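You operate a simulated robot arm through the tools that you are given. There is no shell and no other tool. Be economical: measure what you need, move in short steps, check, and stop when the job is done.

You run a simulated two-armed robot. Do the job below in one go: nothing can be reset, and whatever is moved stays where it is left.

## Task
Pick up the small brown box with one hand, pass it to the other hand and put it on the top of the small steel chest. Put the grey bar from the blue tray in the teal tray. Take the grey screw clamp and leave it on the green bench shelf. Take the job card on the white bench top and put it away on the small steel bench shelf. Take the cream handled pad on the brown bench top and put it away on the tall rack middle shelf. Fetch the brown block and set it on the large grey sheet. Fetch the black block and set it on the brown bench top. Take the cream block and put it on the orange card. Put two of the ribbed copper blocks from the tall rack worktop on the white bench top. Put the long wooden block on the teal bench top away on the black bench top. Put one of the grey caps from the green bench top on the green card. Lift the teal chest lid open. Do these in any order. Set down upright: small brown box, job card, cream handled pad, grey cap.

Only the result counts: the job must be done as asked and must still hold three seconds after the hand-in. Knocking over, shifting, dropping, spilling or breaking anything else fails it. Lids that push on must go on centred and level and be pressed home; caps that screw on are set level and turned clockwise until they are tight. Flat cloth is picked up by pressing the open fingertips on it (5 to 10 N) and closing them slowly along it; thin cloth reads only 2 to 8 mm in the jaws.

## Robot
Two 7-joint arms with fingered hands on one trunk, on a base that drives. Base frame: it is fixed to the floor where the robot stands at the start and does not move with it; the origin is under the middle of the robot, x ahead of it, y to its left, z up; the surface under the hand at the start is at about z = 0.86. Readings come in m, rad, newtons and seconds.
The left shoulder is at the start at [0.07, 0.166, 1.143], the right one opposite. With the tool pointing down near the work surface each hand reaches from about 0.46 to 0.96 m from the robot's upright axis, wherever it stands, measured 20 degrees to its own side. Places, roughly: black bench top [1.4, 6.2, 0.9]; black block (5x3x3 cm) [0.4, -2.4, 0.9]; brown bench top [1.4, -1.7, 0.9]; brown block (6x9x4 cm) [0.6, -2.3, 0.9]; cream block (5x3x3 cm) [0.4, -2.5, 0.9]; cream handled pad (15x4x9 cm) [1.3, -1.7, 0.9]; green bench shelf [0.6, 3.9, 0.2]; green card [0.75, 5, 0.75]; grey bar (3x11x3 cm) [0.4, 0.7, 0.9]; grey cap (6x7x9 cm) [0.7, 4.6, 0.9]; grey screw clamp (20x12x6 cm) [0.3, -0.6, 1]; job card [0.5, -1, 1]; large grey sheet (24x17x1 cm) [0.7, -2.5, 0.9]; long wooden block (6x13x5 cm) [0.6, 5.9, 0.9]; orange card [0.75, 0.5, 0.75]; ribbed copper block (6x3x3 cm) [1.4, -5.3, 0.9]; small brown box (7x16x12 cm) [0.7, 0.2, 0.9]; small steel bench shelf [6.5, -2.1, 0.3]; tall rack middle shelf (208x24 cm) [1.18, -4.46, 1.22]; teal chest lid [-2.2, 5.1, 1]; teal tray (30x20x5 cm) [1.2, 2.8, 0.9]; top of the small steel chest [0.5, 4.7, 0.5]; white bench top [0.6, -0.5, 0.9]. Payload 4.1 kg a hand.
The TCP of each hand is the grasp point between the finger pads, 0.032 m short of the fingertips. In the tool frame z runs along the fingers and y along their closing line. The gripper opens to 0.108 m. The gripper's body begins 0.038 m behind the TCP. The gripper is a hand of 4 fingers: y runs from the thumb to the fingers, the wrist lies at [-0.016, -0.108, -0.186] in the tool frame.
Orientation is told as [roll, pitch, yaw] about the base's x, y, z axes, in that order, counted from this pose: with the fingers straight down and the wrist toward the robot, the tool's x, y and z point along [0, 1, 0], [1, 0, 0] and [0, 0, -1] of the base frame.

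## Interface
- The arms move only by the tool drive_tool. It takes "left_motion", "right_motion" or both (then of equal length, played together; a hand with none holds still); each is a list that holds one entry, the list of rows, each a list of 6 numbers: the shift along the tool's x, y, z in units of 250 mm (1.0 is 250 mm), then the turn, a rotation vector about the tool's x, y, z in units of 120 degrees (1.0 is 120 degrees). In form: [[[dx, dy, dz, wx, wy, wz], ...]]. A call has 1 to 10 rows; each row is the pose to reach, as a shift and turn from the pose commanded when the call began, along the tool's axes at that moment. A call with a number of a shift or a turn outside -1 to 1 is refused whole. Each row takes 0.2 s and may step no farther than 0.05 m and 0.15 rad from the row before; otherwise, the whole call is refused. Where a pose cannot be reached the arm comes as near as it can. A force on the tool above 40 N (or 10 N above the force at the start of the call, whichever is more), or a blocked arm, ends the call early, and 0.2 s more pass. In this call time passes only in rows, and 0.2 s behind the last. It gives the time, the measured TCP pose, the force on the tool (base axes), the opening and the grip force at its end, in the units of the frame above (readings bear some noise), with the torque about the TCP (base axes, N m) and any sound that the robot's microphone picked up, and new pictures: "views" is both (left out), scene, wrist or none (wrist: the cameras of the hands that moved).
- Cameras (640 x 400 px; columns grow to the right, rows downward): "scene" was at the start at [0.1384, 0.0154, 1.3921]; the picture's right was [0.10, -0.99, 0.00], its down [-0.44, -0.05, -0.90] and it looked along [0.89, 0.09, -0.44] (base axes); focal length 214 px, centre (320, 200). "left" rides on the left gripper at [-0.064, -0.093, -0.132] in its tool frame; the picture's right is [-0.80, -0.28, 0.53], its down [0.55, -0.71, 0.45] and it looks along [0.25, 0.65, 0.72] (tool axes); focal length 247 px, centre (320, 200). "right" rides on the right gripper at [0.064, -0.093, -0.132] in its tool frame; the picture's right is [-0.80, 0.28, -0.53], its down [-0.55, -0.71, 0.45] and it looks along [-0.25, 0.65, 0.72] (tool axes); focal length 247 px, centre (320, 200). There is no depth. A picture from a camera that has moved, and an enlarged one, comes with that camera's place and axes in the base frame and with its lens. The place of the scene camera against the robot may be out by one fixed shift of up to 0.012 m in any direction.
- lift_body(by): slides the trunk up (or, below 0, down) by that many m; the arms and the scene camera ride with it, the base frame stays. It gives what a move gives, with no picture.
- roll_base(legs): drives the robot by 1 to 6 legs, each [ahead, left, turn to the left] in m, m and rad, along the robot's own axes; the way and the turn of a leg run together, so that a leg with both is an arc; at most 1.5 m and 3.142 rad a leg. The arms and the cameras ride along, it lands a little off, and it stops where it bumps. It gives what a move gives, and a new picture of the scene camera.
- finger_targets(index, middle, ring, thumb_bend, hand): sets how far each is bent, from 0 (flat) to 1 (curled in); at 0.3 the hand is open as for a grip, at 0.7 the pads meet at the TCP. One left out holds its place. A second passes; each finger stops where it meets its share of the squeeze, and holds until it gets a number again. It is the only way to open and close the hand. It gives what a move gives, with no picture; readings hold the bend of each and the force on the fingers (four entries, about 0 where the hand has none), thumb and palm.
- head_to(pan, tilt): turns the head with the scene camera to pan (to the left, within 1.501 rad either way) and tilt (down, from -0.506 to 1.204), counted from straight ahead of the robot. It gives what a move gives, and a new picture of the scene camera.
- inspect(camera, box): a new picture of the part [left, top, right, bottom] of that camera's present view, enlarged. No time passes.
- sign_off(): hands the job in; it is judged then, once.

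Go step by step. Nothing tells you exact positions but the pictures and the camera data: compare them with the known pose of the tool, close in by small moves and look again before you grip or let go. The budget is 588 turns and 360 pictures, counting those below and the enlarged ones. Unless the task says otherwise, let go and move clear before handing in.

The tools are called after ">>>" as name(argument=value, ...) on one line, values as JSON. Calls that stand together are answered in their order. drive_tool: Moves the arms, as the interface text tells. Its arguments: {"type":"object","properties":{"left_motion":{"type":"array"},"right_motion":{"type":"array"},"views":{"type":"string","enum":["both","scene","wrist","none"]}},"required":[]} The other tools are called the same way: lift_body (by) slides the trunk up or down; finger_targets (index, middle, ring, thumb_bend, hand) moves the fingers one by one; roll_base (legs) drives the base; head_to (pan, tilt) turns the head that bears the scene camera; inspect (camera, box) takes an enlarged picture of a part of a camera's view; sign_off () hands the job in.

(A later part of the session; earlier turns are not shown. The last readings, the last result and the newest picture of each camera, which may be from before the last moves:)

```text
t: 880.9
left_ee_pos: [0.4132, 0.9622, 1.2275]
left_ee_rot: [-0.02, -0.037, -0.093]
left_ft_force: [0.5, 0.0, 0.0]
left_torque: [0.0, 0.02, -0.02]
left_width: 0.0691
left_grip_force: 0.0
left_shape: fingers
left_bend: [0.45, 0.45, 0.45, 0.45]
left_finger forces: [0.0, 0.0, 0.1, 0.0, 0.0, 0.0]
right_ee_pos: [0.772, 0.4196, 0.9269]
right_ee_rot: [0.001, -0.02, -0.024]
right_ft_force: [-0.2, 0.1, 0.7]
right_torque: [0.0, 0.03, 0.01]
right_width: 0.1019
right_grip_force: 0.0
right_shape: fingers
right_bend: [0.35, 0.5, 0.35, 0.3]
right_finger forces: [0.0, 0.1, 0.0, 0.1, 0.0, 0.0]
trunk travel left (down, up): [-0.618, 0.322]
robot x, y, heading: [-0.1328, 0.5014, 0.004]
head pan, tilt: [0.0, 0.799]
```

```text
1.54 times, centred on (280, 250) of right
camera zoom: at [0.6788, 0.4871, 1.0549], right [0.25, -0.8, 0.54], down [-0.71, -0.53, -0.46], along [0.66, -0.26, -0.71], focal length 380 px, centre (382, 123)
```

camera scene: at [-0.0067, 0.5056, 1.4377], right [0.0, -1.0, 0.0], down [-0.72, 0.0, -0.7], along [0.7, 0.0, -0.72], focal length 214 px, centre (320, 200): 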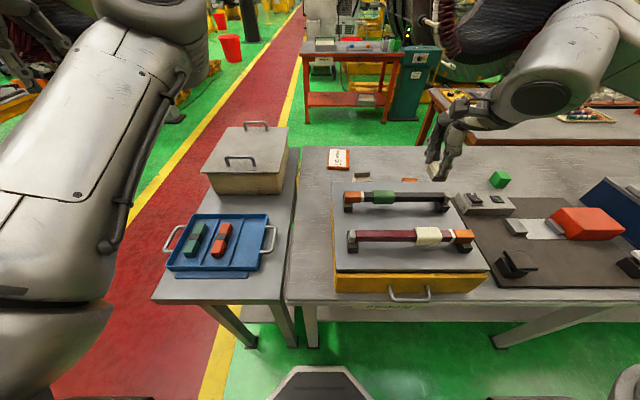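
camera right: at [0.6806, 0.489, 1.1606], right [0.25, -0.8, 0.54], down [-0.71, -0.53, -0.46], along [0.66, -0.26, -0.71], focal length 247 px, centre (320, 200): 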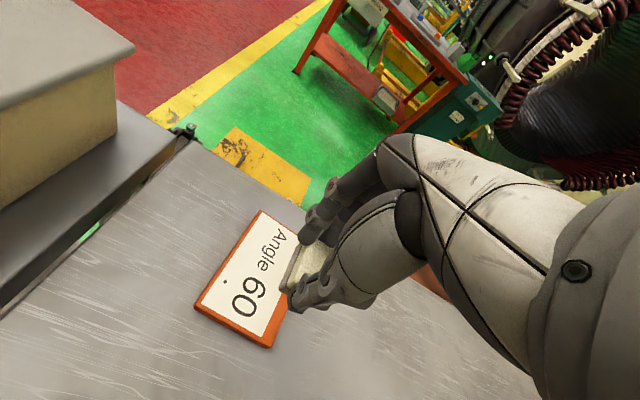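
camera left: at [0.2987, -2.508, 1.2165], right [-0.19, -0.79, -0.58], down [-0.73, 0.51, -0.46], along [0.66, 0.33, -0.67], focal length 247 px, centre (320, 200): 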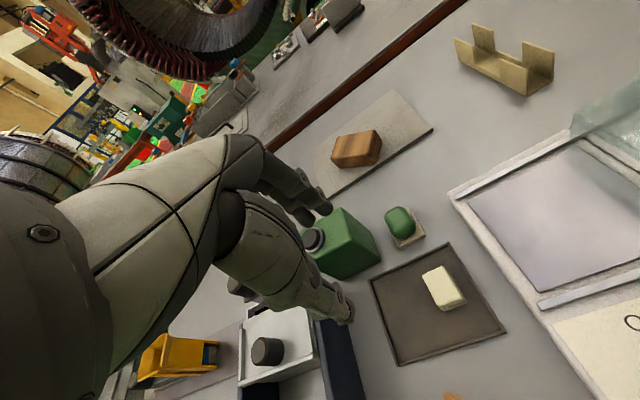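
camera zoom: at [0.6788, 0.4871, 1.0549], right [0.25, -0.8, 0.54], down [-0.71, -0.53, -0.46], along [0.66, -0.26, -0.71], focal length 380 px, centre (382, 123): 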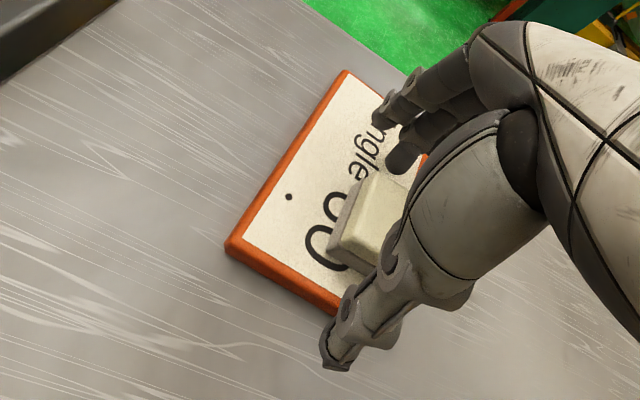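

Released onto the card. Raise and check.

>>> lift_body(by=0.15)

>>> inspect(camera="right", box=[120, 120, 440, 380])

```text
t: 882.6
left_ee_pos: [0.4146, 0.9625, 1.3768]
left_ee_rot: [-0.021, -0.035, -0.091]
left_ft_force: [0.9, -0.8, 0.4]
left_torque: [0.02, -0.01, -0.01]
left_width: 0.0693
left_grip_force: 0.0
left_shape: fingers
left_bend: [0.45, 0.45, 0.45, 0.45]
left_finger forces: [0.0, 0.1, 0.0, 0.0, 0.1, 0.1]
right_ee_pos: [0.7722, 0.421, 1.0765]
right_ee_rot: [0.002, -0.021, -0.024]
right_ft_force: [0.5, 0.1, 0.3]
right_torque: [-0.02, -0.01, 0.02]
right_width: 0.1017
right_grip_force: 0.0
right_shape: fingers
right_bend: [0.35, 0.5, 0.35, 0.3]
right_finger forces: [0.1, 0.0, 0.1, 0.0, 0.0, 0.0]
trunk travel left (down, up): [-0.768, 0.172]
robot x, y, heading: [-0.1333, 0.4993, 0.004]
head pan, tilt: [0.0, 0.799]
```

```text
1.54 times, centred on (280, 250) of right
camera zoom: at [0.679, 0.4871, 1.2047], right [0.25, -0.8, 0.54], down [-0.71, -0.53, -0.46], along [0.66, -0.26, -0.71], focal length 380 px, centre (382, 123)
```

zoom: 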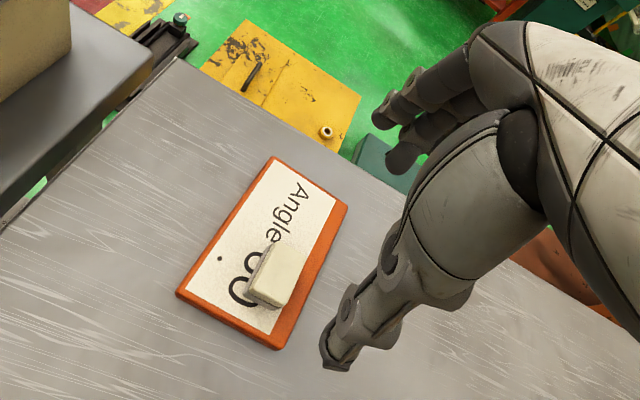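

The cream block lies on the orange card. Last item: the job card at about [0.61, −1.08]. Driving there.

>>> drive_tool(right_motion=[[[0, -0.1, -0.12, 0, 0, 0], [0, -0.25, -0.22, 0, 0, 0], [0, -0.42, -0.3, 0, 0, 0], [0, -0.6, -0.3, 0, 0, 0]]], views="none")

>>> roll_base(legs=[[-0.4, 0, 0], [0, -1.38, 0], [0.42, 0, 0]])

>>> inspect(camera="right", box=[0, 0, 640, 400])

```text
t: 883.6
left_ee_pos: [0.4116, 0.9611, 1.3783]
left_ee_rot: [-0.019, -0.04, -0.094]
left_ft_force: [0.3, 0.3, -0.4]
left_torque: [0.01, 0.01, 0.0]
left_width: 0.0694
left_grip_force: 0.1
left_shape: fingers
left_bend: [0.45, 0.45, 0.45, 0.45]
left_finger forces: [0.1, 0.1, 0.1, 0.1, 0.0, 0.0]
right_ee_pos: [0.6186, 0.4231, 1.1481]
right_ee_rot: [0.002, -0.021, -0.026]
right_ft_force: [0.1, -0.4, -0.1]
right_torque: [0.0, -0.04, -0.01]
right_width: 0.1023
right_grip_force: 0.1
right_shape: fingers
right_bend: [0.35, 0.5, 0.35, 0.3]
right_finger forces: [0.1, 0.1, 0.0, 0.0, 0.0, 0.0]
trunk travel left (down, up): [-0.768, 0.172]
robot x, y, heading: [-0.1366, 0.5012, 0.002]
head pan, tilt: [0.0, 0.799]
```

```text
t: 894.8
left_ee_pos: [0.4428, -0.3968, 1.3786]
left_ee_rot: [-0.022, -0.04, -0.08]
left_ft_force: [-0.3, -0.1, 0.1]
left_torque: [-0.01, -0.01, 0.01]
left_width: 0.0692
left_grip_force: 0.0
left_shape: fingers
left_bend: [0.45, 0.45, 0.45, 0.45]
left_finger forces: [0.0, 0.0, 0.0, 0.0, 0.0, 0.0]
right_ee_pos: [0.6593, -0.9307, 1.1484]
right_ee_rot: [0.001, -0.019, -0.009]
right_ft_force: [-0.1, -0.4, -0.2]
right_torque: [-0.01, -0.02, -0.01]
right_width: 0.1018
right_grip_force: 0.0
right_shape: fingers
right_bend: [0.35, 0.5, 0.35, 0.3]
right_finger forces: [0.0, 0.1, 0.1, 0.0, 0.0, 0.0]
trunk travel left (down, up): [-0.768, 0.172]
robot x, y, heading: [-0.0981, -0.8669, 0.018]
head pan, tilt: [0.0, 0.799]
camera scene: at [0.0304, -0.8581, 1.4807], right [0.01, -1.0, 0.0], down [-0.72, -0.01, -0.7], along [0.7, 0.01, -0.72], focal length 214 px, centre (320, 200)
```

scene: 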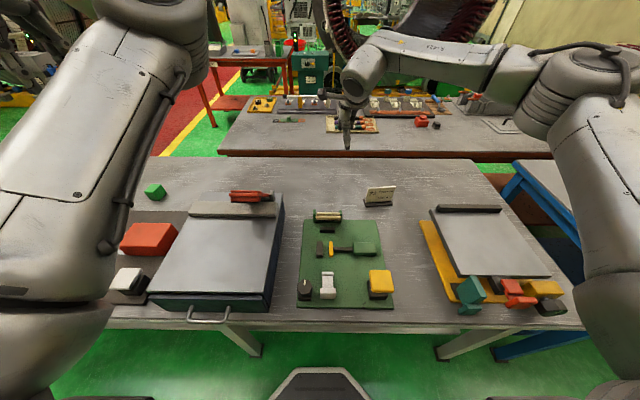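

```text
1.00 times, centred on (320, 200) of right (not enlarged: the box is as wide or as high as the picture)
camera zoom: at [0.5644, -0.8657, 1.2761], right [0.26, -0.8, 0.54], down [-0.7, -0.54, -0.46], along [0.66, -0.26, -0.71], focal length 247 px, centre (320, 200)
```

zoom: 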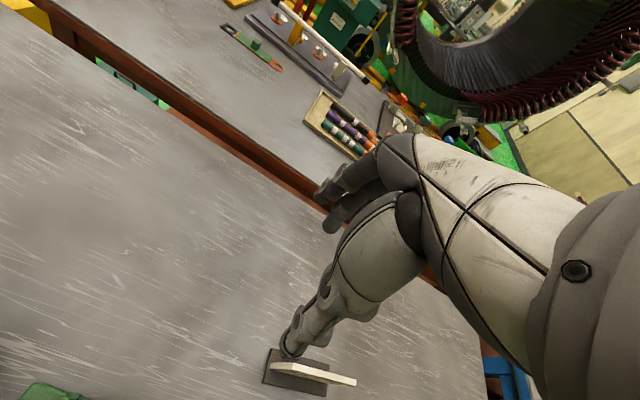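

Job card stands at ≈[0.617, −1.065], top z ≈ 0.955, turned +0.16. I move over it.

>>> finger_targets(hand="right", index=0.5, middle=0.5, ring=0.5, thumb_bend=0.5)

>>> drive_tool(right_motion=[[[-0.12, -0.04, 0, 0, 0, -0.02], [-0.24, -0.08, 0, 0, 0, -0.04], [-0.36, -0.12, 0.05, 0, 0, -0.06], [-0.46, -0.15, 0.15, 0, 0, -0.081], [-0.536, -0.168, 0.3, 0, 0, -0.081], [-0.536, -0.168, 0.46, 0, 0, -0.081], [-0.536, -0.168, 0.56, 0, 0, -0.081]]], views="both")

```text
t: 895.8
left_ee_pos: [0.4447, -0.3966, 1.3775]
left_ee_rot: [-0.021, -0.037, -0.081]
left_ft_force: [0.4, -0.2, -0.5]
left_torque: [-0.02, 0.03, 0.02]
left_width: 0.0696
left_grip_force: 0.0
left_shape: fingers
left_bend: [0.45, 0.45, 0.45, 0.45]
left_finger forces: [0.1, 0.0, 0.1, 0.0, 0.0, 0.0]
right_ee_pos: [0.6582, -0.931, 1.1481]
right_ee_rot: [0.001, -0.019, -0.011]
right_ft_force: [-1.3, 0.7, 0.4]
right_torque: [0.0, 0.01, -0.02]
right_width: 0.0561
right_grip_force: 0.0
right_shape: fingers
right_bend: [0.5, 0.5, 0.5, 0.5]
right_finger forces: [0.1, 0.1, 0.0, 0.0, 0.1, 0.1]
trunk travel left (down, up): [-0.768, 0.172]
robot x, y, heading: [-0.099, -0.8623, 0.019]
head pan, tilt: [0.0, 0.799]
```

```text
t: 897.4
left_ee_pos: [0.4457, -0.3974, 1.378]
left_ee_rot: [-0.022, -0.036, -0.079]
left_ft_force: [-0.2, -0.5, -0.2]
left_torque: [0.03, 0.06, 0.01]
left_width: 0.0692
left_grip_force: 0.1
left_shape: fingers
left_bend: [0.45, 0.45, 0.45, 0.45]
left_finger forces: [0.1, 0.1, 0.0, 0.0, 0.0, 0.0]
right_ee_pos: [0.6179, -1.0621, 1.0057]
right_ee_rot: [-0.003, -0.019, 0.16]
right_ft_force: [0.8, -0.4, 0.6]
right_torque: [0.05, -0.01, -0.02]
right_width: 0.0561
right_grip_force: 0.0
right_shape: fingers
right_bend: [0.5, 0.5, 0.5, 0.5]
right_finger forces: [0.1, 0.0, 0.1, 0.1, 0.0, 0.0]
trunk travel left (down, up): [-0.768, 0.172]
robot x, y, heading: [-0.1, -0.8668, 0.011]
head pan, tilt: [0.0, 0.799]
camera scene: at [0.0319, -0.8587, 1.4806], right [0.01, -1.0, 0.0], down [-0.72, -0.01, -0.7], along [0.7, 0.01, -0.72], focal length 214 px, centre (320, 200)
camera right: at [0.5148, -1.0135, 1.1343], right [0.4, -0.74, 0.54], down [-0.6, -0.65, -0.46], along [0.69, -0.14, -0.71], focal length 247 px, centre (320, 200)
```

scene: 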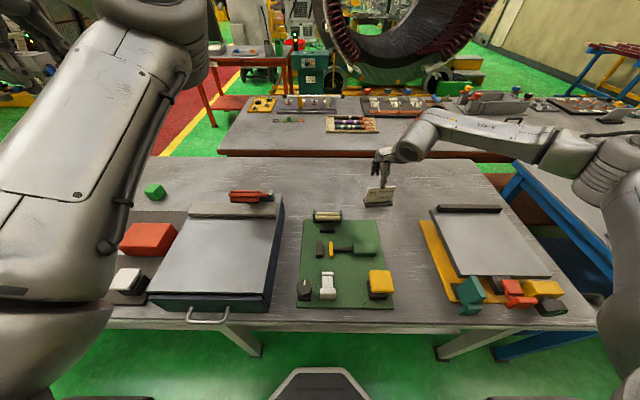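
right: 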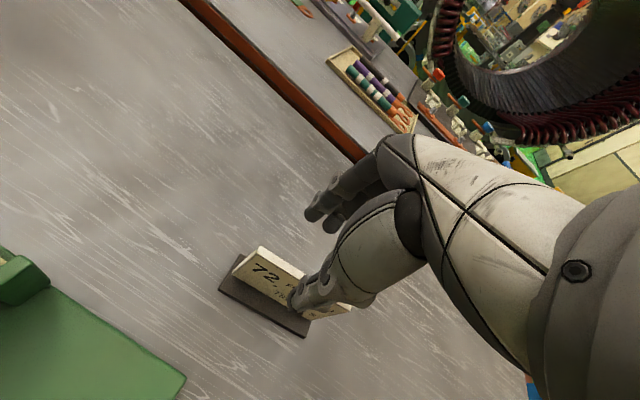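

>>> drive_tool(right_motion=[[[-0.055, -0.028, 0.05, 0, 0, 0], [-0.055, -0.028, 0.16, 0, 0, 0], [-0.055, -0.028, 0.27, 0, 0, 0]]], views="wrist")

```text
t: 898.2
left_ee_pos: [0.4457, -0.3954, 1.3775]
left_ee_rot: [-0.023, -0.037, -0.079]
left_ft_force: [0.0, 0.0, 0.5]
left_torque: [0.0, -0.03, 0.01]
left_width: 0.0691
left_grip_force: 0.1
left_shape: fingers
left_bend: [0.45, 0.45, 0.45, 0.45]
left_finger forces: [0.0, 0.0, 0.0, 0.1, 0.0, 0.0]
right_ee_pos: [0.6158, -1.0773, 0.9373]
right_ee_rot: [-0.002, -0.021, 0.159]
right_ft_force: [-0.4, 1.0, 0.3]
right_torque: [0.02, -0.01, 0.01]
right_width: 0.0561
right_grip_force: 0.1
right_shape: fingers
right_bend: [0.5, 0.5, 0.5, 0.5]
right_finger forces: [0.1, 0.0, 0.1, 0.0, 0.0, 0.1]
trunk travel left (down, up): [-0.768, 0.172]
robot x, y, heading: [-0.0974, -0.8659, 0.014]
head pan, tilt: [0.0, 0.799]
camera right: at [0.5128, -1.0292, 1.0662], right [0.4, -0.74, 0.54], down [-0.6, -0.65, -0.46], along [0.69, -0.14, -0.71], focal length 247 px, centre (320, 200)
```

right: 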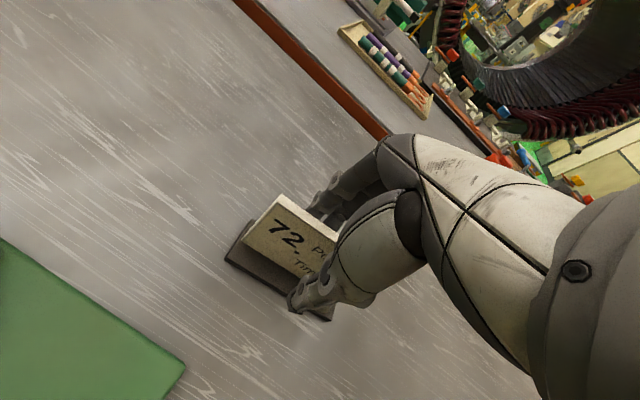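

The card stands between thumb and fingers. Closing and lifting.

>>> finger_targets(hand="right", index=0.78, middle=0.78, ring=0.78, thumb_bend=0.72)

>>> drive_tool(right_motion=[[[0, 0, -0.05, 0, 0, 0], [0, 0, -0.15, 0, 0, 0], [0, 0, -0.3, 0, 0, 0], [0, 0, -0.46, 0, 0, 0], [0, 0, -0.62, 0, 0, 0], [0, 0, -0.78, 0, 0, 0]]], views="wrist")

```text
t: 899.2
left_ee_pos: [0.4442, -0.3963, 1.3769]
left_ee_rot: [-0.02, -0.036, -0.081]
left_ft_force: [1.3, -0.2, -1.0]
left_torque: [0.0, 0.03, 0.04]
left_width: 0.0692
left_grip_force: 0.0
left_shape: fingers
left_bend: [0.45, 0.45, 0.45, 0.45]
left_finger forces: [0.0, 0.0, 0.0, 0.1, 0.0, 0.1]
right_ee_pos: [0.6154, -1.0782, 0.9394]
right_ee_rot: [-0.001, -0.018, 0.159]
right_ft_force: [1.7, 0.1, 1.4]
right_torque: [-0.02, 0.01, 0.05]
right_width: 0.0081
right_grip_force: 14.1
right_shape: fingers
right_bend: [0.77, 0.77, 0.77, 0.65]
right_finger forces: [6.9, 4.9, 2.6, 0.1, 13.2, 0.0]
trunk travel left (down, up): [-0.768, 0.172]
robot x, y, heading: [-0.0956, -0.8659, 0.017]
head pan, tilt: [0.0, 0.799]
```

```text
t: 900.6
left_ee_pos: [0.4444, -0.3965, 1.3779]
left_ee_rot: [-0.02, -0.038, -0.079]
left_ft_force: [-0.4, 0.4, 0.3]
left_torque: [-0.03, -0.03, 0.0]
left_width: 0.0693
left_grip_force: 0.1
left_shape: fingers
left_bend: [0.45, 0.45, 0.45, 0.45]
left_finger forces: [0.0, 0.0, 0.0, 0.0, 0.0, 0.0]
right_ee_pos: [0.609, -1.08, 1.1339]
right_ee_rot: [-0.005, -0.017, 0.159]
right_ft_force: [-0.4, 0.9, -0.2]
right_torque: [0.03, 0.0, 0.01]
right_width: 0.0084
right_grip_force: 13.6
right_shape: fingers
right_bend: [0.77, 0.77, 0.77, 0.64]
right_finger forces: [5.9, 4.7, 2.4, 0.0, 13.1, 0.0]
trunk travel left (down, up): [-0.768, 0.172]
robot x, y, heading: [-0.0902, -0.8647, 0.015]
head pan, tilt: [0.0, 0.799]
camera right: at [0.5071, -1.0312, 1.2613], right [0.4, -0.74, 0.54], down [-0.6, -0.65, -0.46], along [0.69, -0.14, -0.71], focal length 247 px, centre (320, 200)
```

right: 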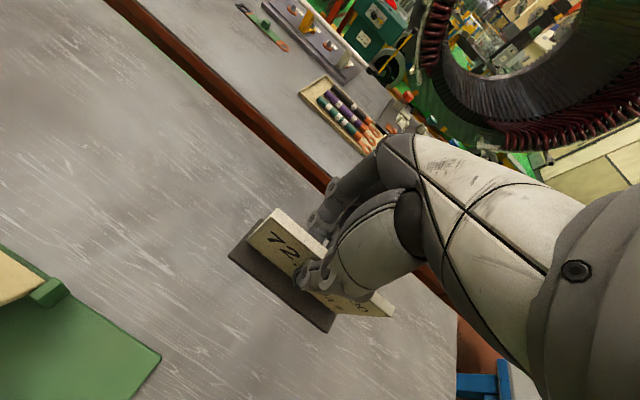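

Card with its base is held. Now the long way to the steel bench: walkway, aisle, then east.

>>> roll_base(legs=[[-0.5, 0, -0.015], [0, 1.2, 0], [0, 1.2, 0], [1.45, 0, 0], [1.4, 0, 0], [0, 0, -1.57]])

>>> roll_base(legs=[[1.5, 0, 0], [1.5, 0, 0], [1.5, 0, 0], [0, 0, 1.57]])

>>> head_to(pan=0.0, tilt=0.3)

```text
t: 932.3
left_ee_pos: [2.7828, 0.9714, 1.3785]
left_ee_rot: [-0.021, -0.036, -1.66]
left_ft_force: [0.9, -0.3, 0.1]
left_torque: [0.0, 0.0, 0.03]
left_width: 0.069
left_grip_force: 0.1
left_shape: fingers
left_bend: [0.45, 0.45, 0.45, 0.45]
left_finger forces: [0.0, 0.0, 0.0, 0.1, 0.0, 0.1]
right_ee_pos: [2.0967, 0.8111, 1.1338]
right_ee_rot: [-0.003, -0.019, -1.419]
right_ft_force: [-0.2, 0.8, -0.3]
right_torque: [-0.03, 0.02, 0.0]
right_width: 0.0078
right_grip_force: 11.8
right_shape: fingers
right_bend: [0.77, 0.77, 0.77, 0.64]
right_finger forces: [5.5, 4.1, 2.0, 0.0, 11.7, 0.0]
trunk travel left (down, up): [-0.768, 0.172]
robot x, y, heading: [2.317, 1.5183, -1.563]
head pan, tilt: [0.0, 0.799]
camera scene: at [2.3151, 1.3921, 1.4806], right [-1.0, -0.01, 0.0], down [0.0, 0.72, -0.7], along [0.0, -0.7, -0.72], focal length 214 px, centre (320, 200)
```

scene: 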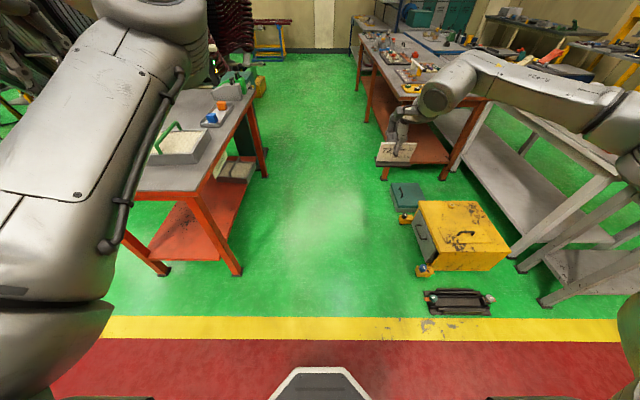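

```text
t: 957.5
left_ee_pos: [2.9449, -2.4478, 1.3772]
left_ee_rot: [-0.018, -0.038, -0.015]
left_ft_force: [-0.3, 0.6, -0.8]
left_torque: [-0.05, -0.01, -0.03]
left_width: 0.0692
left_grip_force: 0.1
left_shape: fingers
left_bend: [0.45, 0.45, 0.45, 0.45]
left_finger forces: [0.0, 0.0, 0.0, 0.0, 0.0, 0.1]
right_ee_pos: [3.1534, -3.1188, 1.1322]
right_ee_rot: [-0.001, -0.019, 0.223]
right_ft_force: [0.6, -0.2, -1.0]
right_torque: [0.0, -0.01, 0.02]
right_width: 0.0076
right_grip_force: 10.6
right_shape: fingers
right_bend: [0.77, 0.77, 0.78, 0.64]
right_finger forces: [5.1, 3.8, 1.6, 0.0, 10.7, 0.0]
trunk travel left (down, up): [-0.768, 0.172]
robot x, y, heading: [2.4334, -2.9494, 0.077]
head pan, tilt: [0.0, 0.799]
camera scene: at [2.5613, -2.9345, 1.4806], right [0.08, -1.0, 0.0], down [-0.71, -0.06, -0.7], along [0.69, 0.05, -0.72], focal length 214 px, centre (320, 200)
```

scene: 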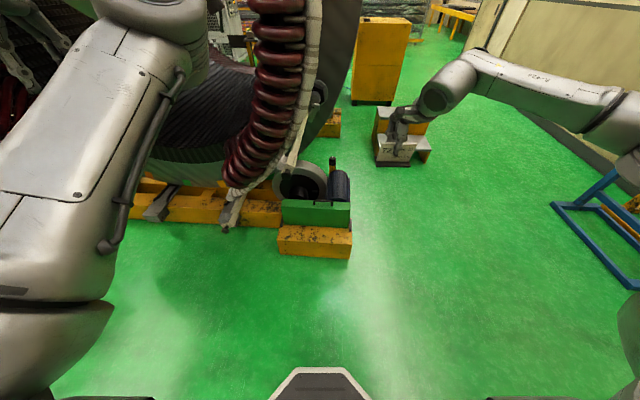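

```text
t: 958.5
left_ee_pos: [2.9435, -2.448, 1.3776]
left_ee_rot: [-0.019, -0.038, -0.017]
left_ft_force: [-0.3, 0.6, 0.6]
left_torque: [-0.01, 0.0, 0.02]
left_width: 0.0692
left_grip_force: 0.0
left_shape: fingers
left_bend: [0.45, 0.45, 0.45, 0.45]
left_finger forces: [0.0, 0.1, 0.0, 0.0, 0.0, 0.1]
right_ee_pos: [3.1535, -3.1191, 1.1331]
right_ee_rot: [-0.001, -0.02, 0.223]
right_ft_force: [-0.5, 0.2, -1.3]
right_torque: [0.02, 0.01, -0.02]
right_width: 0.0078
right_grip_force: 11.2
right_shape: fingers
right_bend: [0.77, 0.77, 0.78, 0.64]
right_finger forces: [5.1, 3.9, 1.6, 0.0, 10.7, 0.0]
trunk travel left (down, up): [-0.768, 0.172]
robot x, y, heading: [2.4369, -2.9522, 0.076]
head pan, tilt: [0.0, 0.3]
camera scene: at [2.5739, -2.9334, 1.5248], right [0.08, -1.0, 0.0], down [-0.3, -0.02, -0.95], along [0.95, 0.08, -0.3], focal length 214 px, centre (320, 200)
```

scene: 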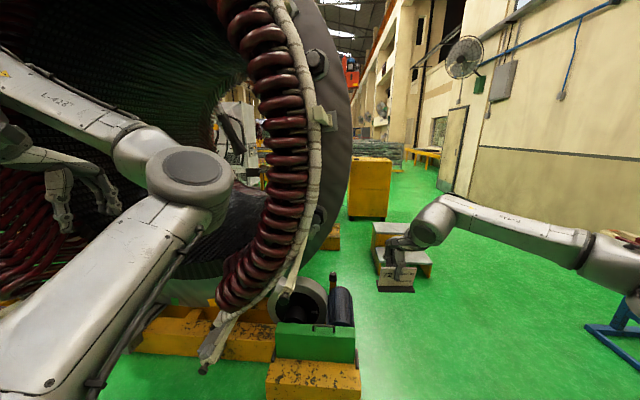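

I refresh the grip, keep clear of the generator, and advance east for a better view.

>>> finger_targets(hand="right", index=0.85, middle=0.85, ring=0.85, thumb_bend=0.8)

>>> roll_base(legs=[[0, 0, -0.076], [0, -0.5, 0], [1.45, 0, 0]])

>>> head_to(pan=0.35, tilt=0.25)

```text
t: 959.5
left_ee_pos: [2.9443, -2.4469, 1.3773]
left_ee_rot: [-0.021, -0.037, -0.017]
left_ft_force: [0.4, -0.1, -0.4]
left_torque: [-0.04, -0.01, -0.02]
left_width: 0.0692
left_grip_force: 0.0
left_shape: fingers
left_bend: [0.45, 0.45, 0.45, 0.45]
left_finger forces: [0.1, 0.0, 0.1, 0.1, 0.0, 0.1]
right_ee_pos: [3.153, -3.1181, 1.134]
right_ee_rot: [-0.001, -0.019, 0.225]
right_ft_force: [-0.4, -0.1, -0.8]
right_torque: [0.02, -0.01, -0.04]
right_width: 0.0135
right_grip_force: 31.0
right_shape: fingers
right_bend: [0.83, 0.85, 0.85, 0.64]
right_finger forces: [14.6, 14.7, 2.3, 0.1, 31.4, 0.1]
trunk travel left (down, up): [-0.768, 0.172]
robot x, y, heading: [2.4335, -2.9538, 0.079]
head pan, tilt: [0.0, 0.3]
```

```text
t: 966.6
left_ee_pos: [3.7339, -2.98, 1.3805]
left_ee_rot: [-0.023, -0.034, -0.074]
left_ft_force: [-25.2, 5.0, 4.7]
left_torque: [-0.09, -0.68, 0.51]
left_width: 0.0687
left_grip_force: 13.2
left_shape: fingers
left_bend: [0.45, 0.55, 0.46, 0.45]
left_finger forces: [0.0, 23.3, 2.5, 0.1, 0.0, 0.0]
right_ee_pos: [3.9018, -3.6677, 1.1339]
right_ee_rot: [-0.001, -0.02, 0.152]
right_ft_force: [0.2, 0.9, -1.4]
right_torque: [0.03, 0.04, 0.0]
right_width: 0.0135
right_grip_force: 31.9
right_shape: fingers
right_bend: [0.83, 0.85, 0.85, 0.64]
right_finger forces: [14.6, 14.6, 2.3, 0.1, 31.4, 0.0]
trunk travel left (down, up): [-0.768, 0.172]
robot x, y, heading: [3.1955, -3.4477, 0.008]
head pan, tilt: [0.0, 0.3]
stopped in leg 3: the force on the tool passed its limit at 71 N (the readings are from after the stop); the commanded pose is now the measured one
camera scene: at [3.3351, -3.4411, 1.5254], right [0.01, -1.0, 0.0], down [-0.29, 0.0, -0.96], along [0.96, 0.01, -0.29], focal length 214 px, centre (320, 200)
```

scene: 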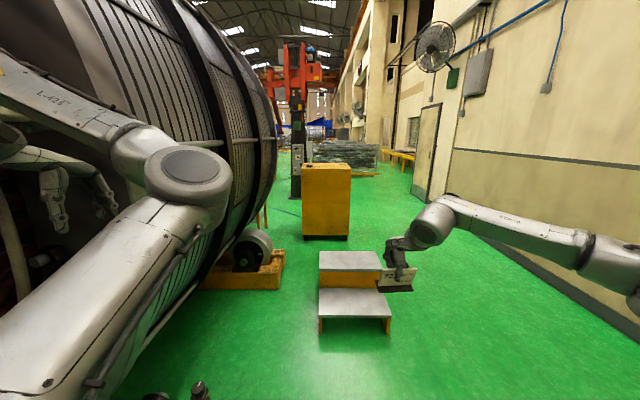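

```text
t: 967.4
left_ee_pos: [3.7325, -2.9801, 1.3807]
left_ee_rot: [-0.025, -0.036, -0.081]
left_ft_force: [-23.4, 3.7, -0.3]
left_torque: [-0.05, -0.41, 0.46]
left_width: 0.0686
left_grip_force: 11.8
left_shape: fingers
left_bend: [0.45, 0.54, 0.46, 0.45]
left_finger forces: [0.0, 20.9, 3.1, 0.0, 0.0, 0.1]
right_ee_pos: [3.8992, -3.6663, 1.1369]
right_ee_rot: [-0.003, -0.025, 0.15]
right_ft_force: [0.6, 1.1, -0.6]
right_torque: [0.02, -0.03, 0.01]
right_width: 0.0136
right_grip_force: 31.7
right_shape: fingers
right_bend: [0.83, 0.85, 0.85, 0.64]
right_finger forces: [14.5, 14.7, 2.3, 0.0, 31.4, 0.0]
trunk travel left (down, up): [-0.768, 0.172]
robot x, y, heading: [3.1953, -3.446, 0.004]
head pan, tilt: [0.351, 0.25]
camera scene: at [3.3262, -3.4066, 1.5303], right [0.35, -0.94, 0.0], down [-0.23, -0.09, -0.97], along [0.91, 0.34, -0.24], focal length 214 px, centre (320, 200)
```

scene: 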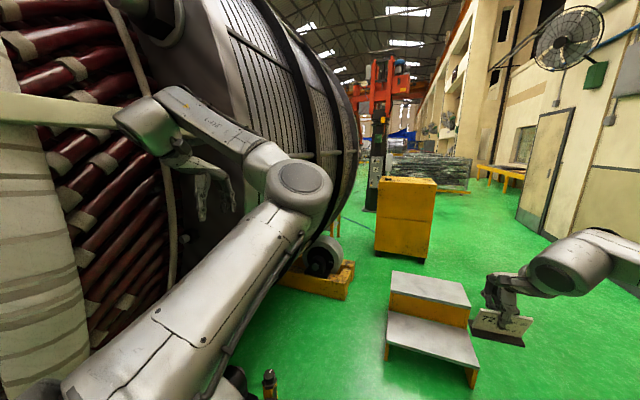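

The left hand touched the generator shell; I back off, swing further south around the yellow step and go east.

>>> roll_base(legs=[[-0.15, 0, 0], [0, -0.98, 0], [1.4, 0, 0], [1.35, 0, 0]])

>>> head_to(pan=1.1, tilt=0.3)

```text
t: 986.4
left_ee_pos: [6.3552, -3.9916, 1.3794]
left_ee_rot: [-0.023, -0.035, -0.109]
left_ft_force: [0.5, 0.1, 0.7]
left_torque: [-0.02, 0.0, 0.0]
left_width: 0.0689
left_grip_force: 0.0
left_shape: fingers
left_bend: [0.45, 0.45, 0.45, 0.45]
left_finger forces: [0.0, 0.0, 0.1, 0.1, 0.0, 0.0]
right_ee_pos: [6.4995, -4.6844, 1.1323]
right_ee_rot: [-0.002, -0.021, 0.121]
right_ft_force: [-0.1, -0.6, -1.1]
right_torque: [0.01, -0.01, 0.0]
right_width: 0.0139
right_grip_force: 31.6
right_shape: fingers
right_bend: [0.83, 0.85, 0.85, 0.64]
right_finger forces: [14.5, 14.5, 2.4, 0.1, 31.3, 0.0]
trunk travel left (down, up): [-0.768, 0.172]
robot x, y, heading: [5.7982, -4.4432, -0.021]
head pan, tilt: [0.351, 0.25]
camera scene: at [5.9369, -4.4076, 1.5297], right [0.32, -0.95, 0.0], down [-0.23, -0.08, -0.97], along [0.92, 0.31, -0.25], focal length 214 px, centre (320, 200)
```

scene: 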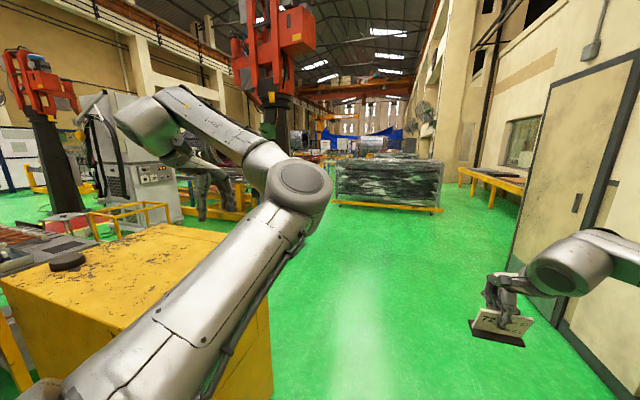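

```text
t: 987.5
left_ee_pos: [6.3568, -3.9927, 1.3794]
left_ee_rot: [-0.022, -0.033, -0.111]
left_ft_force: [0.1, -0.3, 0.6]
left_torque: [-0.02, 0.02, 0.0]
left_width: 0.0689
left_grip_force: 0.1
left_shape: fingers
left_bend: [0.45, 0.45, 0.45, 0.45]
left_finger forces: [0.0, 0.0, 0.0, 0.1, 0.0, 0.0]
right_ee_pos: [6.4999, -4.6835, 1.1322]
right_ee_rot: [-0.002, -0.018, 0.119]
right_ft_force: [-0.5, -0.3, -2.0]
right_torque: [0.02, 0.0, -0.02]
right_width: 0.0136
right_grip_force: 31.8
right_shape: fingers
right_bend: [0.83, 0.85, 0.85, 0.64]
right_finger forces: [14.4, 14.6, 2.5, 0.0, 31.4, 0.1]
trunk travel left (down, up): [-0.768, 0.172]
robot x, y, heading: [5.8036, -4.4424, -0.02]
head pan, tilt: [1.1, 0.3]
camera scene: at [5.8931, -4.3555, 1.525], right [0.88, -0.48, 0.0], down [-0.14, -0.26, -0.96], along [0.45, 0.84, -0.3], focal length 214 px, centre (320, 200)
```

scene: 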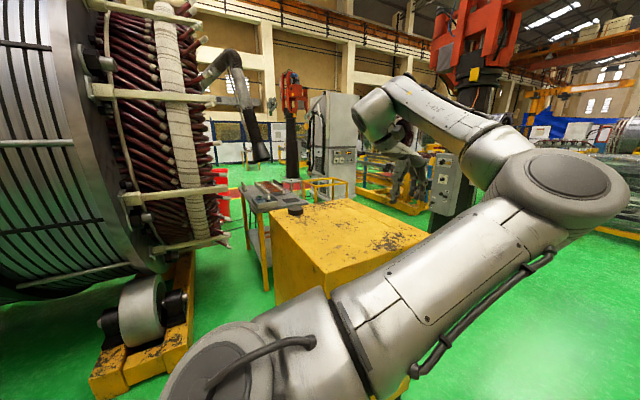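

I see the small steel bench behind the yellow cabinet. Zooming in.

>>> inspect(camera="scene", box=[180, 150, 340, 310])

```text
2.50 times, centred on (260, 230) of scene
camera zoom: at [5.8931, -4.3555, 1.525], right [0.88, -0.48, 0.0], down [-0.14, -0.26, -0.96], along [0.45, 0.84, -0.3], focal length 536 px, centre (470, 125)
```

zoom: 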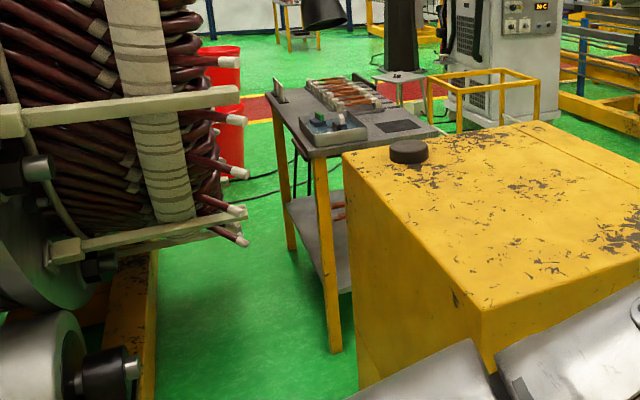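

The bench (x ≈ 6.25–6.85, y ≈ −2.5 to −1.6) is reachable from its east side. I drive round the yellow cabinet.

>>> roll_base(legs=[[1.0, 0, 0.02], [0.95, 0, 0], [0, 0, 1.57], [1.2, 0, 0], [1.15, 0, 0]])

>>> head_to(pan=1.3, tilt=0.45)

```text
t: 1011.7
left_ee_pos: [7.2113, -1.5732, 1.3783]
left_ee_rot: [-0.024, -0.033, 1.496]
left_ft_force: [-0.7, 0.4, -0.7]
left_torque: [0.0, -0.01, 0.01]
left_width: 0.0689
left_grip_force: 0.0
left_shape: fingers
left_bend: [0.45, 0.45, 0.45, 0.45]
left_finger forces: [0.0, 0.1, 0.1, 0.0, 0.0, 0.1]
right_ee_pos: [7.8966, -1.4079, 1.1327]
right_ee_rot: [-0.004, -0.02, 1.723]
right_ft_force: [-0.5, 0.5, -1.5]
right_torque: [-0.01, -0.05, -0.02]
right_width: 0.0133
right_grip_force: 29.6
right_shape: fingers
right_bend: [0.83, 0.85, 0.85, 0.65]
right_finger forces: [13.9, 14.0, 1.2, 0.0, 29.0, 0.1]
trunk travel left (down, up): [-0.768, 0.172]
robot x, y, heading: [7.6801, -2.1138, 1.575]
head pan, tilt: [1.1, 0.3]
stopped in leg 5: the robot was blocked; the commanded pose is now the measured one
camera scene: at [7.5903, -2.015, 1.525], right [0.45, 0.89, 0.0], down [0.26, -0.13, -0.96], along [-0.85, 0.43, -0.3], focal length 214 px, centre (320, 200)
```

scene: 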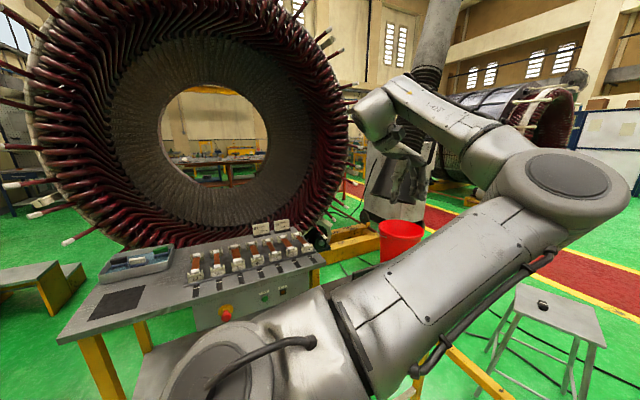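

```text
t: 1012.5
left_ee_pos: [7.2103, -1.5718, 1.3773]
left_ee_rot: [-0.023, -0.032, 1.494]
left_ft_force: [0.2, 0.2, 0.0]
left_torque: [-0.03, 0.0, 0.0]
left_width: 0.0688
left_grip_force: 0.1
left_shape: fingers
left_bend: [0.45, 0.45, 0.45, 0.45]
left_finger forces: [0.0, 0.0, 0.0, 0.0, 0.0, 0.0]
right_ee_pos: [7.8966, -1.4061, 1.1318]
right_ee_rot: [-0.002, -0.017, 1.721]
right_ft_force: [0.1, 1.0, -0.6]
right_torque: [0.01, 0.0, -0.01]
right_width: 0.0133
right_grip_force: 29.2
right_shape: fingers
right_bend: [0.83, 0.85, 0.85, 0.65]
right_finger forces: [13.9, 13.9, 1.4, 0.0, 29.0, 0.0]
trunk travel left (down, up): [-0.768, 0.172]
robot x, y, heading: [7.6763, -2.1142, 1.578]
head pan, tilt: [1.3, 0.45]
camera scene: at [7.5851, -2.0311, 1.5109], right [0.26, 0.97, 0.0], down [0.42, -0.11, -0.9], along [-0.87, 0.23, -0.44], focal length 214 px, centre (320, 200)
```

scene: 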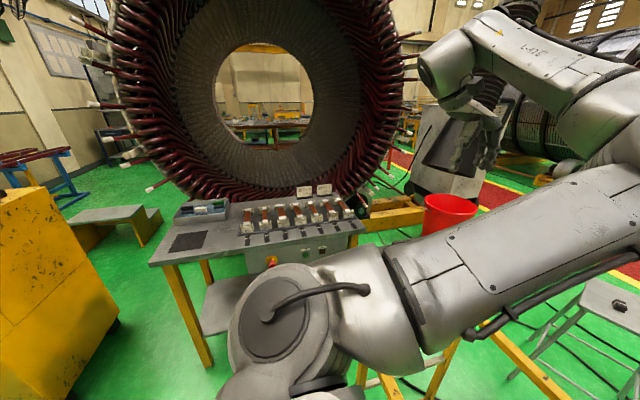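

I bumped something low (a yellow frame) lightly; I back off and turn to face the bench.

>>> roll_base(legs=[[-0.12, 0, 0], [0, 0, 1.57]])

>>> head_to(pan=0, tilt=0.6)

```text
t: 1017.5
left_ee_pos: [7.1342, -2.6964, 1.3785]
left_ee_rot: [-0.024, -0.033, 3.052]
left_ft_force: [-0.2, -0.4, 0.0]
left_torque: [0.0, -0.02, 0.03]
left_width: 0.069
left_grip_force: 0.0
left_shape: fingers
left_bend: [0.45, 0.45, 0.45, 0.45]
left_finger forces: [0.0, 0.0, 0.0, 0.1, 0.1, 0.1]
right_ee_pos: [6.9754, -2.0085, 1.1328]
right_ee_rot: [-0.003, -0.019, -3.0]
right_ft_force: [-0.4, 0.2, -1.1]
right_torque: [-0.03, 0.0, -0.02]
right_width: 0.013
right_grip_force: 27.6
right_shape: fingers
right_bend: [0.84, 0.85, 0.85, 0.65]
right_finger forces: [14.0, 12.5, 1.1, 0.0, 27.4, 0.0]
trunk travel left (down, up): [-0.768, 0.172]
robot x, y, heading: [7.6793, -2.2351, 3.14]
head pan, tilt: [1.3, 0.45]
camera scene: at [7.6, -2.3177, 1.511], right [-0.96, 0.27, 0.0], down [0.12, 0.42, -0.9], along [-0.24, -0.87, -0.44], focal length 214 px, centre (320, 200)
```

scene: 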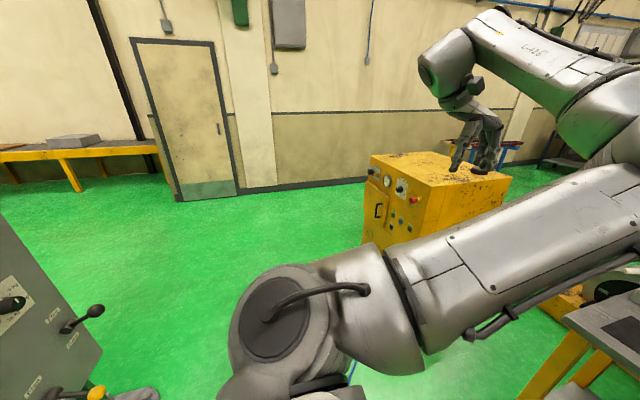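

```text
t: 1019.0
left_ee_pos: [7.1331, -2.6969, 1.3784]
left_ee_rot: [-0.024, -0.033, 3.053]
left_ft_force: [-0.3, -0.2, -0.6]
left_torque: [-0.02, -0.01, 0.0]
left_width: 0.0691
left_grip_force: 0.0
left_shape: fingers
left_bend: [0.45, 0.45, 0.45, 0.45]
left_finger forces: [0.0, 0.0, 0.0, 0.0, 0.1, 0.1]
right_ee_pos: [6.975, -2.0095, 1.1326]
right_ee_rot: [-0.003, -0.019, -3.0]
right_ft_force: [-0.7, -0.6, -1.5]
right_torque: [-0.02, 0.01, 0.01]
right_width: 0.0131
right_grip_force: 27.4
right_shape: fingers
right_bend: [0.84, 0.85, 0.85, 0.65]
right_finger forces: [14.1, 12.6, 1.0, 0.1, 27.4, 0.0]
trunk travel left (down, up): [-0.768, 0.172]
robot x, y, heading: [7.6773, -2.239, 3.141]
head pan, tilt: [0.0, 0.6]
camera scene: at [7.5363, -2.2293, 1.4974], right [0.0, 1.0, 0.0], down [0.57, 0.0, -0.82], along [-0.82, 0.0, -0.57], focal length 214 px, centre (320, 200)
```

scene: 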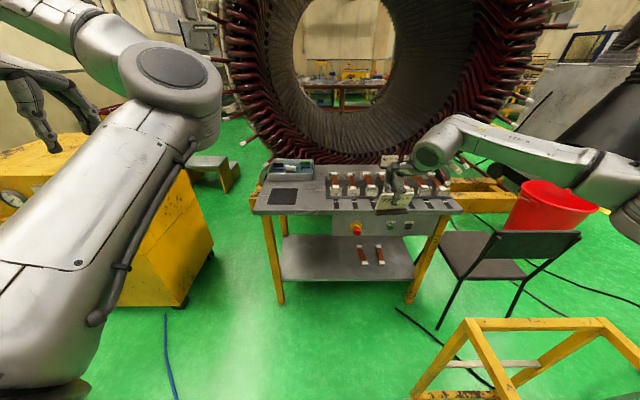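

The lower shelf (z ≈ 0.3, x 6.31–6.70) has free space at about [6.60, −2.13]. Before lowering the trunk I fold the left arm back so it misses the yellow cabinet.

>>> drive_tool(left_motion=[[[-0.02, -0.025, 0, 0, 0, 0.058], [-0.05, -0.05, 0, 0, 0, 0.116], [-0.08, -0.075, 0, 0, 0, 0.174], [-0.1, -0.1, 0, 0, 0, 0.232], [-0.13, -0.125, 0, 0, 0, 0.29], [-0.16, -0.15, 0, 0, 0, 0.348], [-0.18, -0.175, 0, 0, 0, 0.406], [-0.2, -0.2, 0, 0, 0, 0.46]]], views="none")

>>> drive_tool(left_motion=[[[-0.05, -0.03, -0.1, 0, 0, 0], [-0.1, -0.06, -0.2, 0, 0, 0], [-0.15, -0.09, -0.3, 0, 0, 0], [-0.2, -0.12, -0.4, 0, 0, 0], [-0.25, -0.15, -0.5, 0, 0, 0], [-0.3, -0.18, -0.6, 0, 0, 0], [-0.34, -0.2, -0.7, 0, 0, 0]]], views="none")

```text
t: 1020.8
left_ee_pos: [7.188, -2.6499, 1.3774]
left_ee_rot: [0.016, -0.038, 2.087]
left_ft_force: [0.6, 0.6, -0.1]
left_torque: [-0.02, 0.0, -0.02]
left_width: 0.0688
left_grip_force: 0.0
left_shape: fingers
left_bend: [0.45, 0.45, 0.45, 0.45]
left_finger forces: [0.0, 0.1, 0.0, 0.0, 0.0, 0.0]
right_ee_pos: [6.9745, -2.0096, 1.1334]
right_ee_rot: [-0.002, -0.02, -3.0]
right_ft_force: [-0.1, 0.2, -0.9]
right_torque: [-0.05, -0.02, 0.01]
right_width: 0.0127
right_grip_force: 27.9
right_shape: fingers
right_bend: [0.84, 0.85, 0.85, 0.65]
right_finger forces: [14.0, 12.4, 1.2, 0.0, 27.5, 0.0]
trunk travel left (down, up): [-0.768, 0.172]
robot x, y, heading: [7.6778, -2.2343, 3.144]
head pan, tilt: [0.0, 0.6]
```

```text
t: 1022.4
left_ee_pos: [7.2957, -2.6564, 1.5506]
left_ee_rot: [0.015, -0.038, 2.088]
left_ft_force: [0.6, -0.4, 0.8]
left_torque: [0.01, 0.02, 0.03]
left_width: 0.0687
left_grip_force: 0.0
left_shape: fingers
left_bend: [0.45, 0.45, 0.45, 0.45]
left_finger forces: [0.0, 0.0, 0.1, 0.0, 0.0, 0.0]
right_ee_pos: [6.9756, -2.0083, 1.1345]
right_ee_rot: [-0.002, -0.021, -3.0]
right_ft_force: [0.5, 0.1, -0.2]
right_torque: [-0.02, -0.01, 0.01]
right_width: 0.0129
right_grip_force: 27.2
right_shape: fingers
right_bend: [0.84, 0.85, 0.85, 0.65]
right_finger forces: [14.0, 12.5, 1.1, 0.1, 27.6, 0.0]
trunk travel left (down, up): [-0.768, 0.172]
robot x, y, heading: [7.6754, -2.2344, 3.142]
head pan, tilt: [0.0, 0.6]
```

Left arm folded. I shift the base 12 cm left and lower the trunk in two steps.

>>> roll_base(legs=[[0, 0.12, 0]])

>>> lift_body(by=-0.4)

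>>> lift_body(by=-0.34)

>>> head_to(pan=0, tilt=0.5)

```text
t: 1023.6
left_ee_pos: [7.2916, -2.7726, 1.5512]
left_ee_rot: [0.016, -0.036, 2.088]
left_ft_force: [-0.5, -0.6, -0.3]
left_torque: [0.0, -0.03, -0.01]
left_width: 0.0689
left_grip_force: 0.0
left_shape: fingers
left_bend: [0.45, 0.45, 0.45, 0.45]
left_finger forces: [0.0, 0.1, 0.0, 0.0, 0.0, 0.0]
right_ee_pos: [6.9747, -2.1257, 1.1316]
right_ee_rot: [-0.003, -0.021, -3.005]
right_ft_force: [1.1, 0.6, -1.4]
right_torque: [0.02, 0.06, 0.02]
right_width: 0.0129
right_grip_force: 27.6
right_shape: fingers
right_bend: [0.84, 0.85, 0.85, 0.65]
right_finger forces: [14.0, 12.4, 1.2, 0.0, 27.5, 0.1]
trunk travel left (down, up): [-0.768, 0.172]
robot x, y, heading: [7.6768, -2.355, 3.142]
head pan, tilt: [0.0, 0.6]
camera scene: at [7.5365, -2.3469, 1.4975], right [0.0, 1.0, 0.0], down [0.56, 0.0, -0.83], along [-0.83, 0.0, -0.57], focal length 214 px, centre (320, 200)
```

scene: 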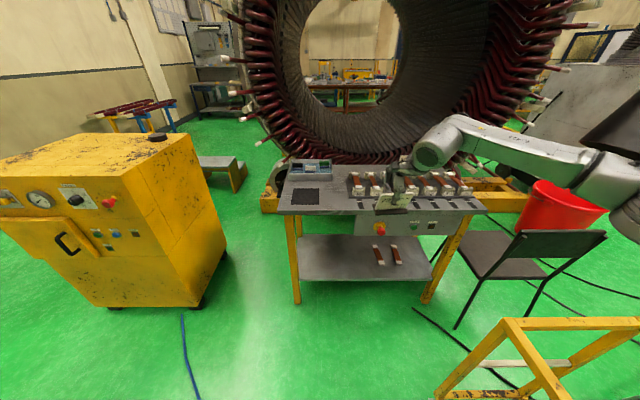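

```text
t: 1027.4
left_ee_pos: [7.2917, -2.7745, 1.1497]
left_ee_rot: [0.015, -0.038, 2.087]
left_ft_force: [-0.7, 0.4, 0.5]
left_torque: [0.02, 0.03, 0.01]
left_width: 0.0686
left_grip_force: 0.0
left_shape: fingers
left_bend: [0.45, 0.45, 0.45, 0.45]
left_finger forces: [0.0, 0.0, 0.0, 0.1, 0.0, 0.1]
right_ee_pos: [6.9745, -2.1281, 0.7326]
right_ee_rot: [-0.002, -0.019, -3.002]
right_ft_force: [0.0, -0.3, -0.4]
right_torque: [0.0, -0.05, 0.01]
right_width: 0.013
right_grip_force: 27.6
right_shape: fingers
right_bend: [0.84, 0.85, 0.85, 0.65]
right_finger forces: [14.1, 12.6, 1.2, 0.0, 27.6, 0.0]
trunk travel left (down, up): [-0.368, 0.572]
robot x, y, heading: [7.6812, -2.3566, 3.137]
head pan, tilt: [0.0, 0.6]
```

```text
t: 1030.8
left_ee_pos: [7.2915, -2.775, 0.8099]
left_ee_rot: [0.015, -0.038, 2.086]
left_ft_force: [-0.9, 0.6, 0.0]
left_torque: [0.03, -0.01, 0.02]
left_width: 0.0689
left_grip_force: 0.1
left_shape: fingers
left_bend: [0.45, 0.45, 0.45, 0.45]
left_finger forces: [0.0, 0.1, 0.0, 0.0, 0.1, 0.0]
right_ee_pos: [6.9755, -2.1282, 0.3921]
right_ee_rot: [-0.002, -0.021, -3.002]
right_ft_force: [0.1, -0.2, -0.8]
right_torque: [0.01, 0.0, 0.02]
right_width: 0.0128
right_grip_force: 27.8
right_shape: fingers
right_bend: [0.84, 0.85, 0.85, 0.65]
right_finger forces: [14.0, 12.6, 1.4, 0.0, 27.6, 0.0]
trunk travel left (down, up): [-0.028, 0.912]
robot x, y, heading: [7.6796, -2.3595, 3.137]
head pan, tilt: [0.0, 0.6]
```

```text
t: 1031.4
left_ee_pos: [7.2908, -2.7745, 0.811]
left_ee_rot: [0.013, -0.039, 2.087]
left_ft_force: [-0.9, 0.4, -0.1]
left_torque: [-0.02, 0.0, 0.02]
left_width: 0.069
left_grip_force: 0.1
left_shape: fingers
left_bend: [0.45, 0.45, 0.45, 0.45]
left_finger forces: [0.0, 0.0, 0.0, 0.1, 0.0, 0.1]
right_ee_pos: [6.9744, -2.1277, 0.3926]
right_ee_rot: [-0.002, -0.019, -3.003]
right_ft_force: [0.8, -0.2, -1.6]
right_torque: [0.0, 0.01, 0.0]
right_width: 0.013
right_grip_force: 27.6
right_shape: fingers
right_bend: [0.84, 0.85, 0.85, 0.65]
right_finger forces: [14.0, 12.6, 1.2, 0.0, 27.7, 0.1]
trunk travel left (down, up): [-0.028, 0.912]
robot x, y, heading: [7.6783, -2.3549, 3.139]
head pan, tilt: [0.0, 0.499]
camera scene: at [7.5338, -2.3486, 0.7665], right [0.0, 1.0, 0.0], down [0.48, 0.0, -0.88], along [-0.88, 0.0, -0.48], focal length 214 px, centre (320, 200)
```

scene: 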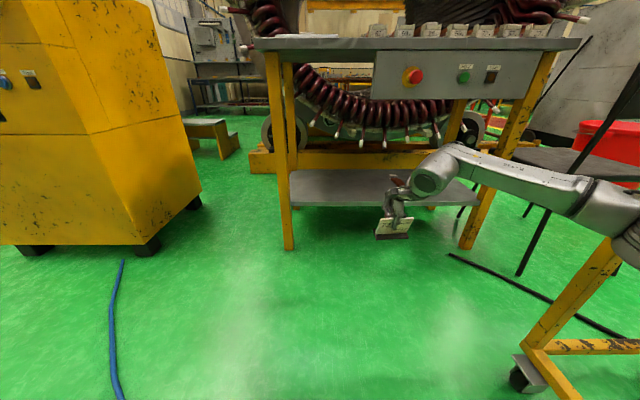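

Shelf z ≈ 0.26, front edge x ≈ 6.67. I extend the arm 20 cm forward first.

>>> drive_tool(right_motion=[[[-0.02, 0.16, 0, 0, 0, 0.01], [-0.04, 0.32, 0, 0, 0, 0.02], [-0.07, 0.48, 0, 0, 0, 0.03], [-0.09, 0.64, 0, 0, 0, 0.04], [-0.11, 0.78, 0, 0, 0, 0.05]]], views="scene")

```text
t: 1032.6
left_ee_pos: [7.2924, -2.7759, 0.8109]
left_ee_rot: [0.013, -0.039, 2.087]
left_ft_force: [1.4, -0.2, 0.9]
left_torque: [-0.01, 0.05, 0.04]
left_width: 0.0688
left_grip_force: 0.1
left_shape: fingers
left_bend: [0.45, 0.45, 0.45, 0.45]
left_finger forces: [0.0, 0.0, 0.0, 0.0, 0.0, 0.0]
right_ee_pos: [6.7827, -2.1271, 0.3967]
right_ee_rot: [-0.002, -0.023, -3.109]
right_ft_force: [-0.3, -0.1, -1.0]
right_torque: [-0.01, -0.03, 0.02]
right_width: 0.0131
right_grip_force: 28.3
right_shape: fingers
right_bend: [0.84, 0.85, 0.85, 0.65]
right_finger forces: [14.3, 12.3, 1.3, 0.0, 27.9, 0.0]
right hand out of reach, approached as far as the arm can: row 5
trunk travel left (down, up): [-0.028, 0.912]
robot x, y, heading: [7.6751, -2.3537, 3.138]
head pan, tilt: [0.0, 0.499]
camera scene: at [7.5341, -2.3486, 0.7666], right [0.0, 1.0, 0.0], down [0.48, 0.0, -0.88], along [-0.88, 0.0, -0.48], focal length 214 px, centre (320, 200)
```

scene: 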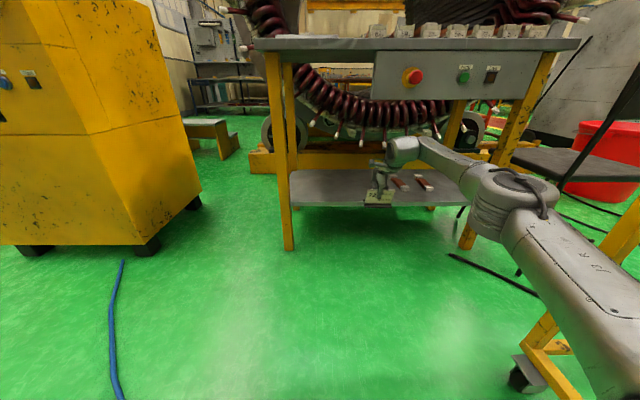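

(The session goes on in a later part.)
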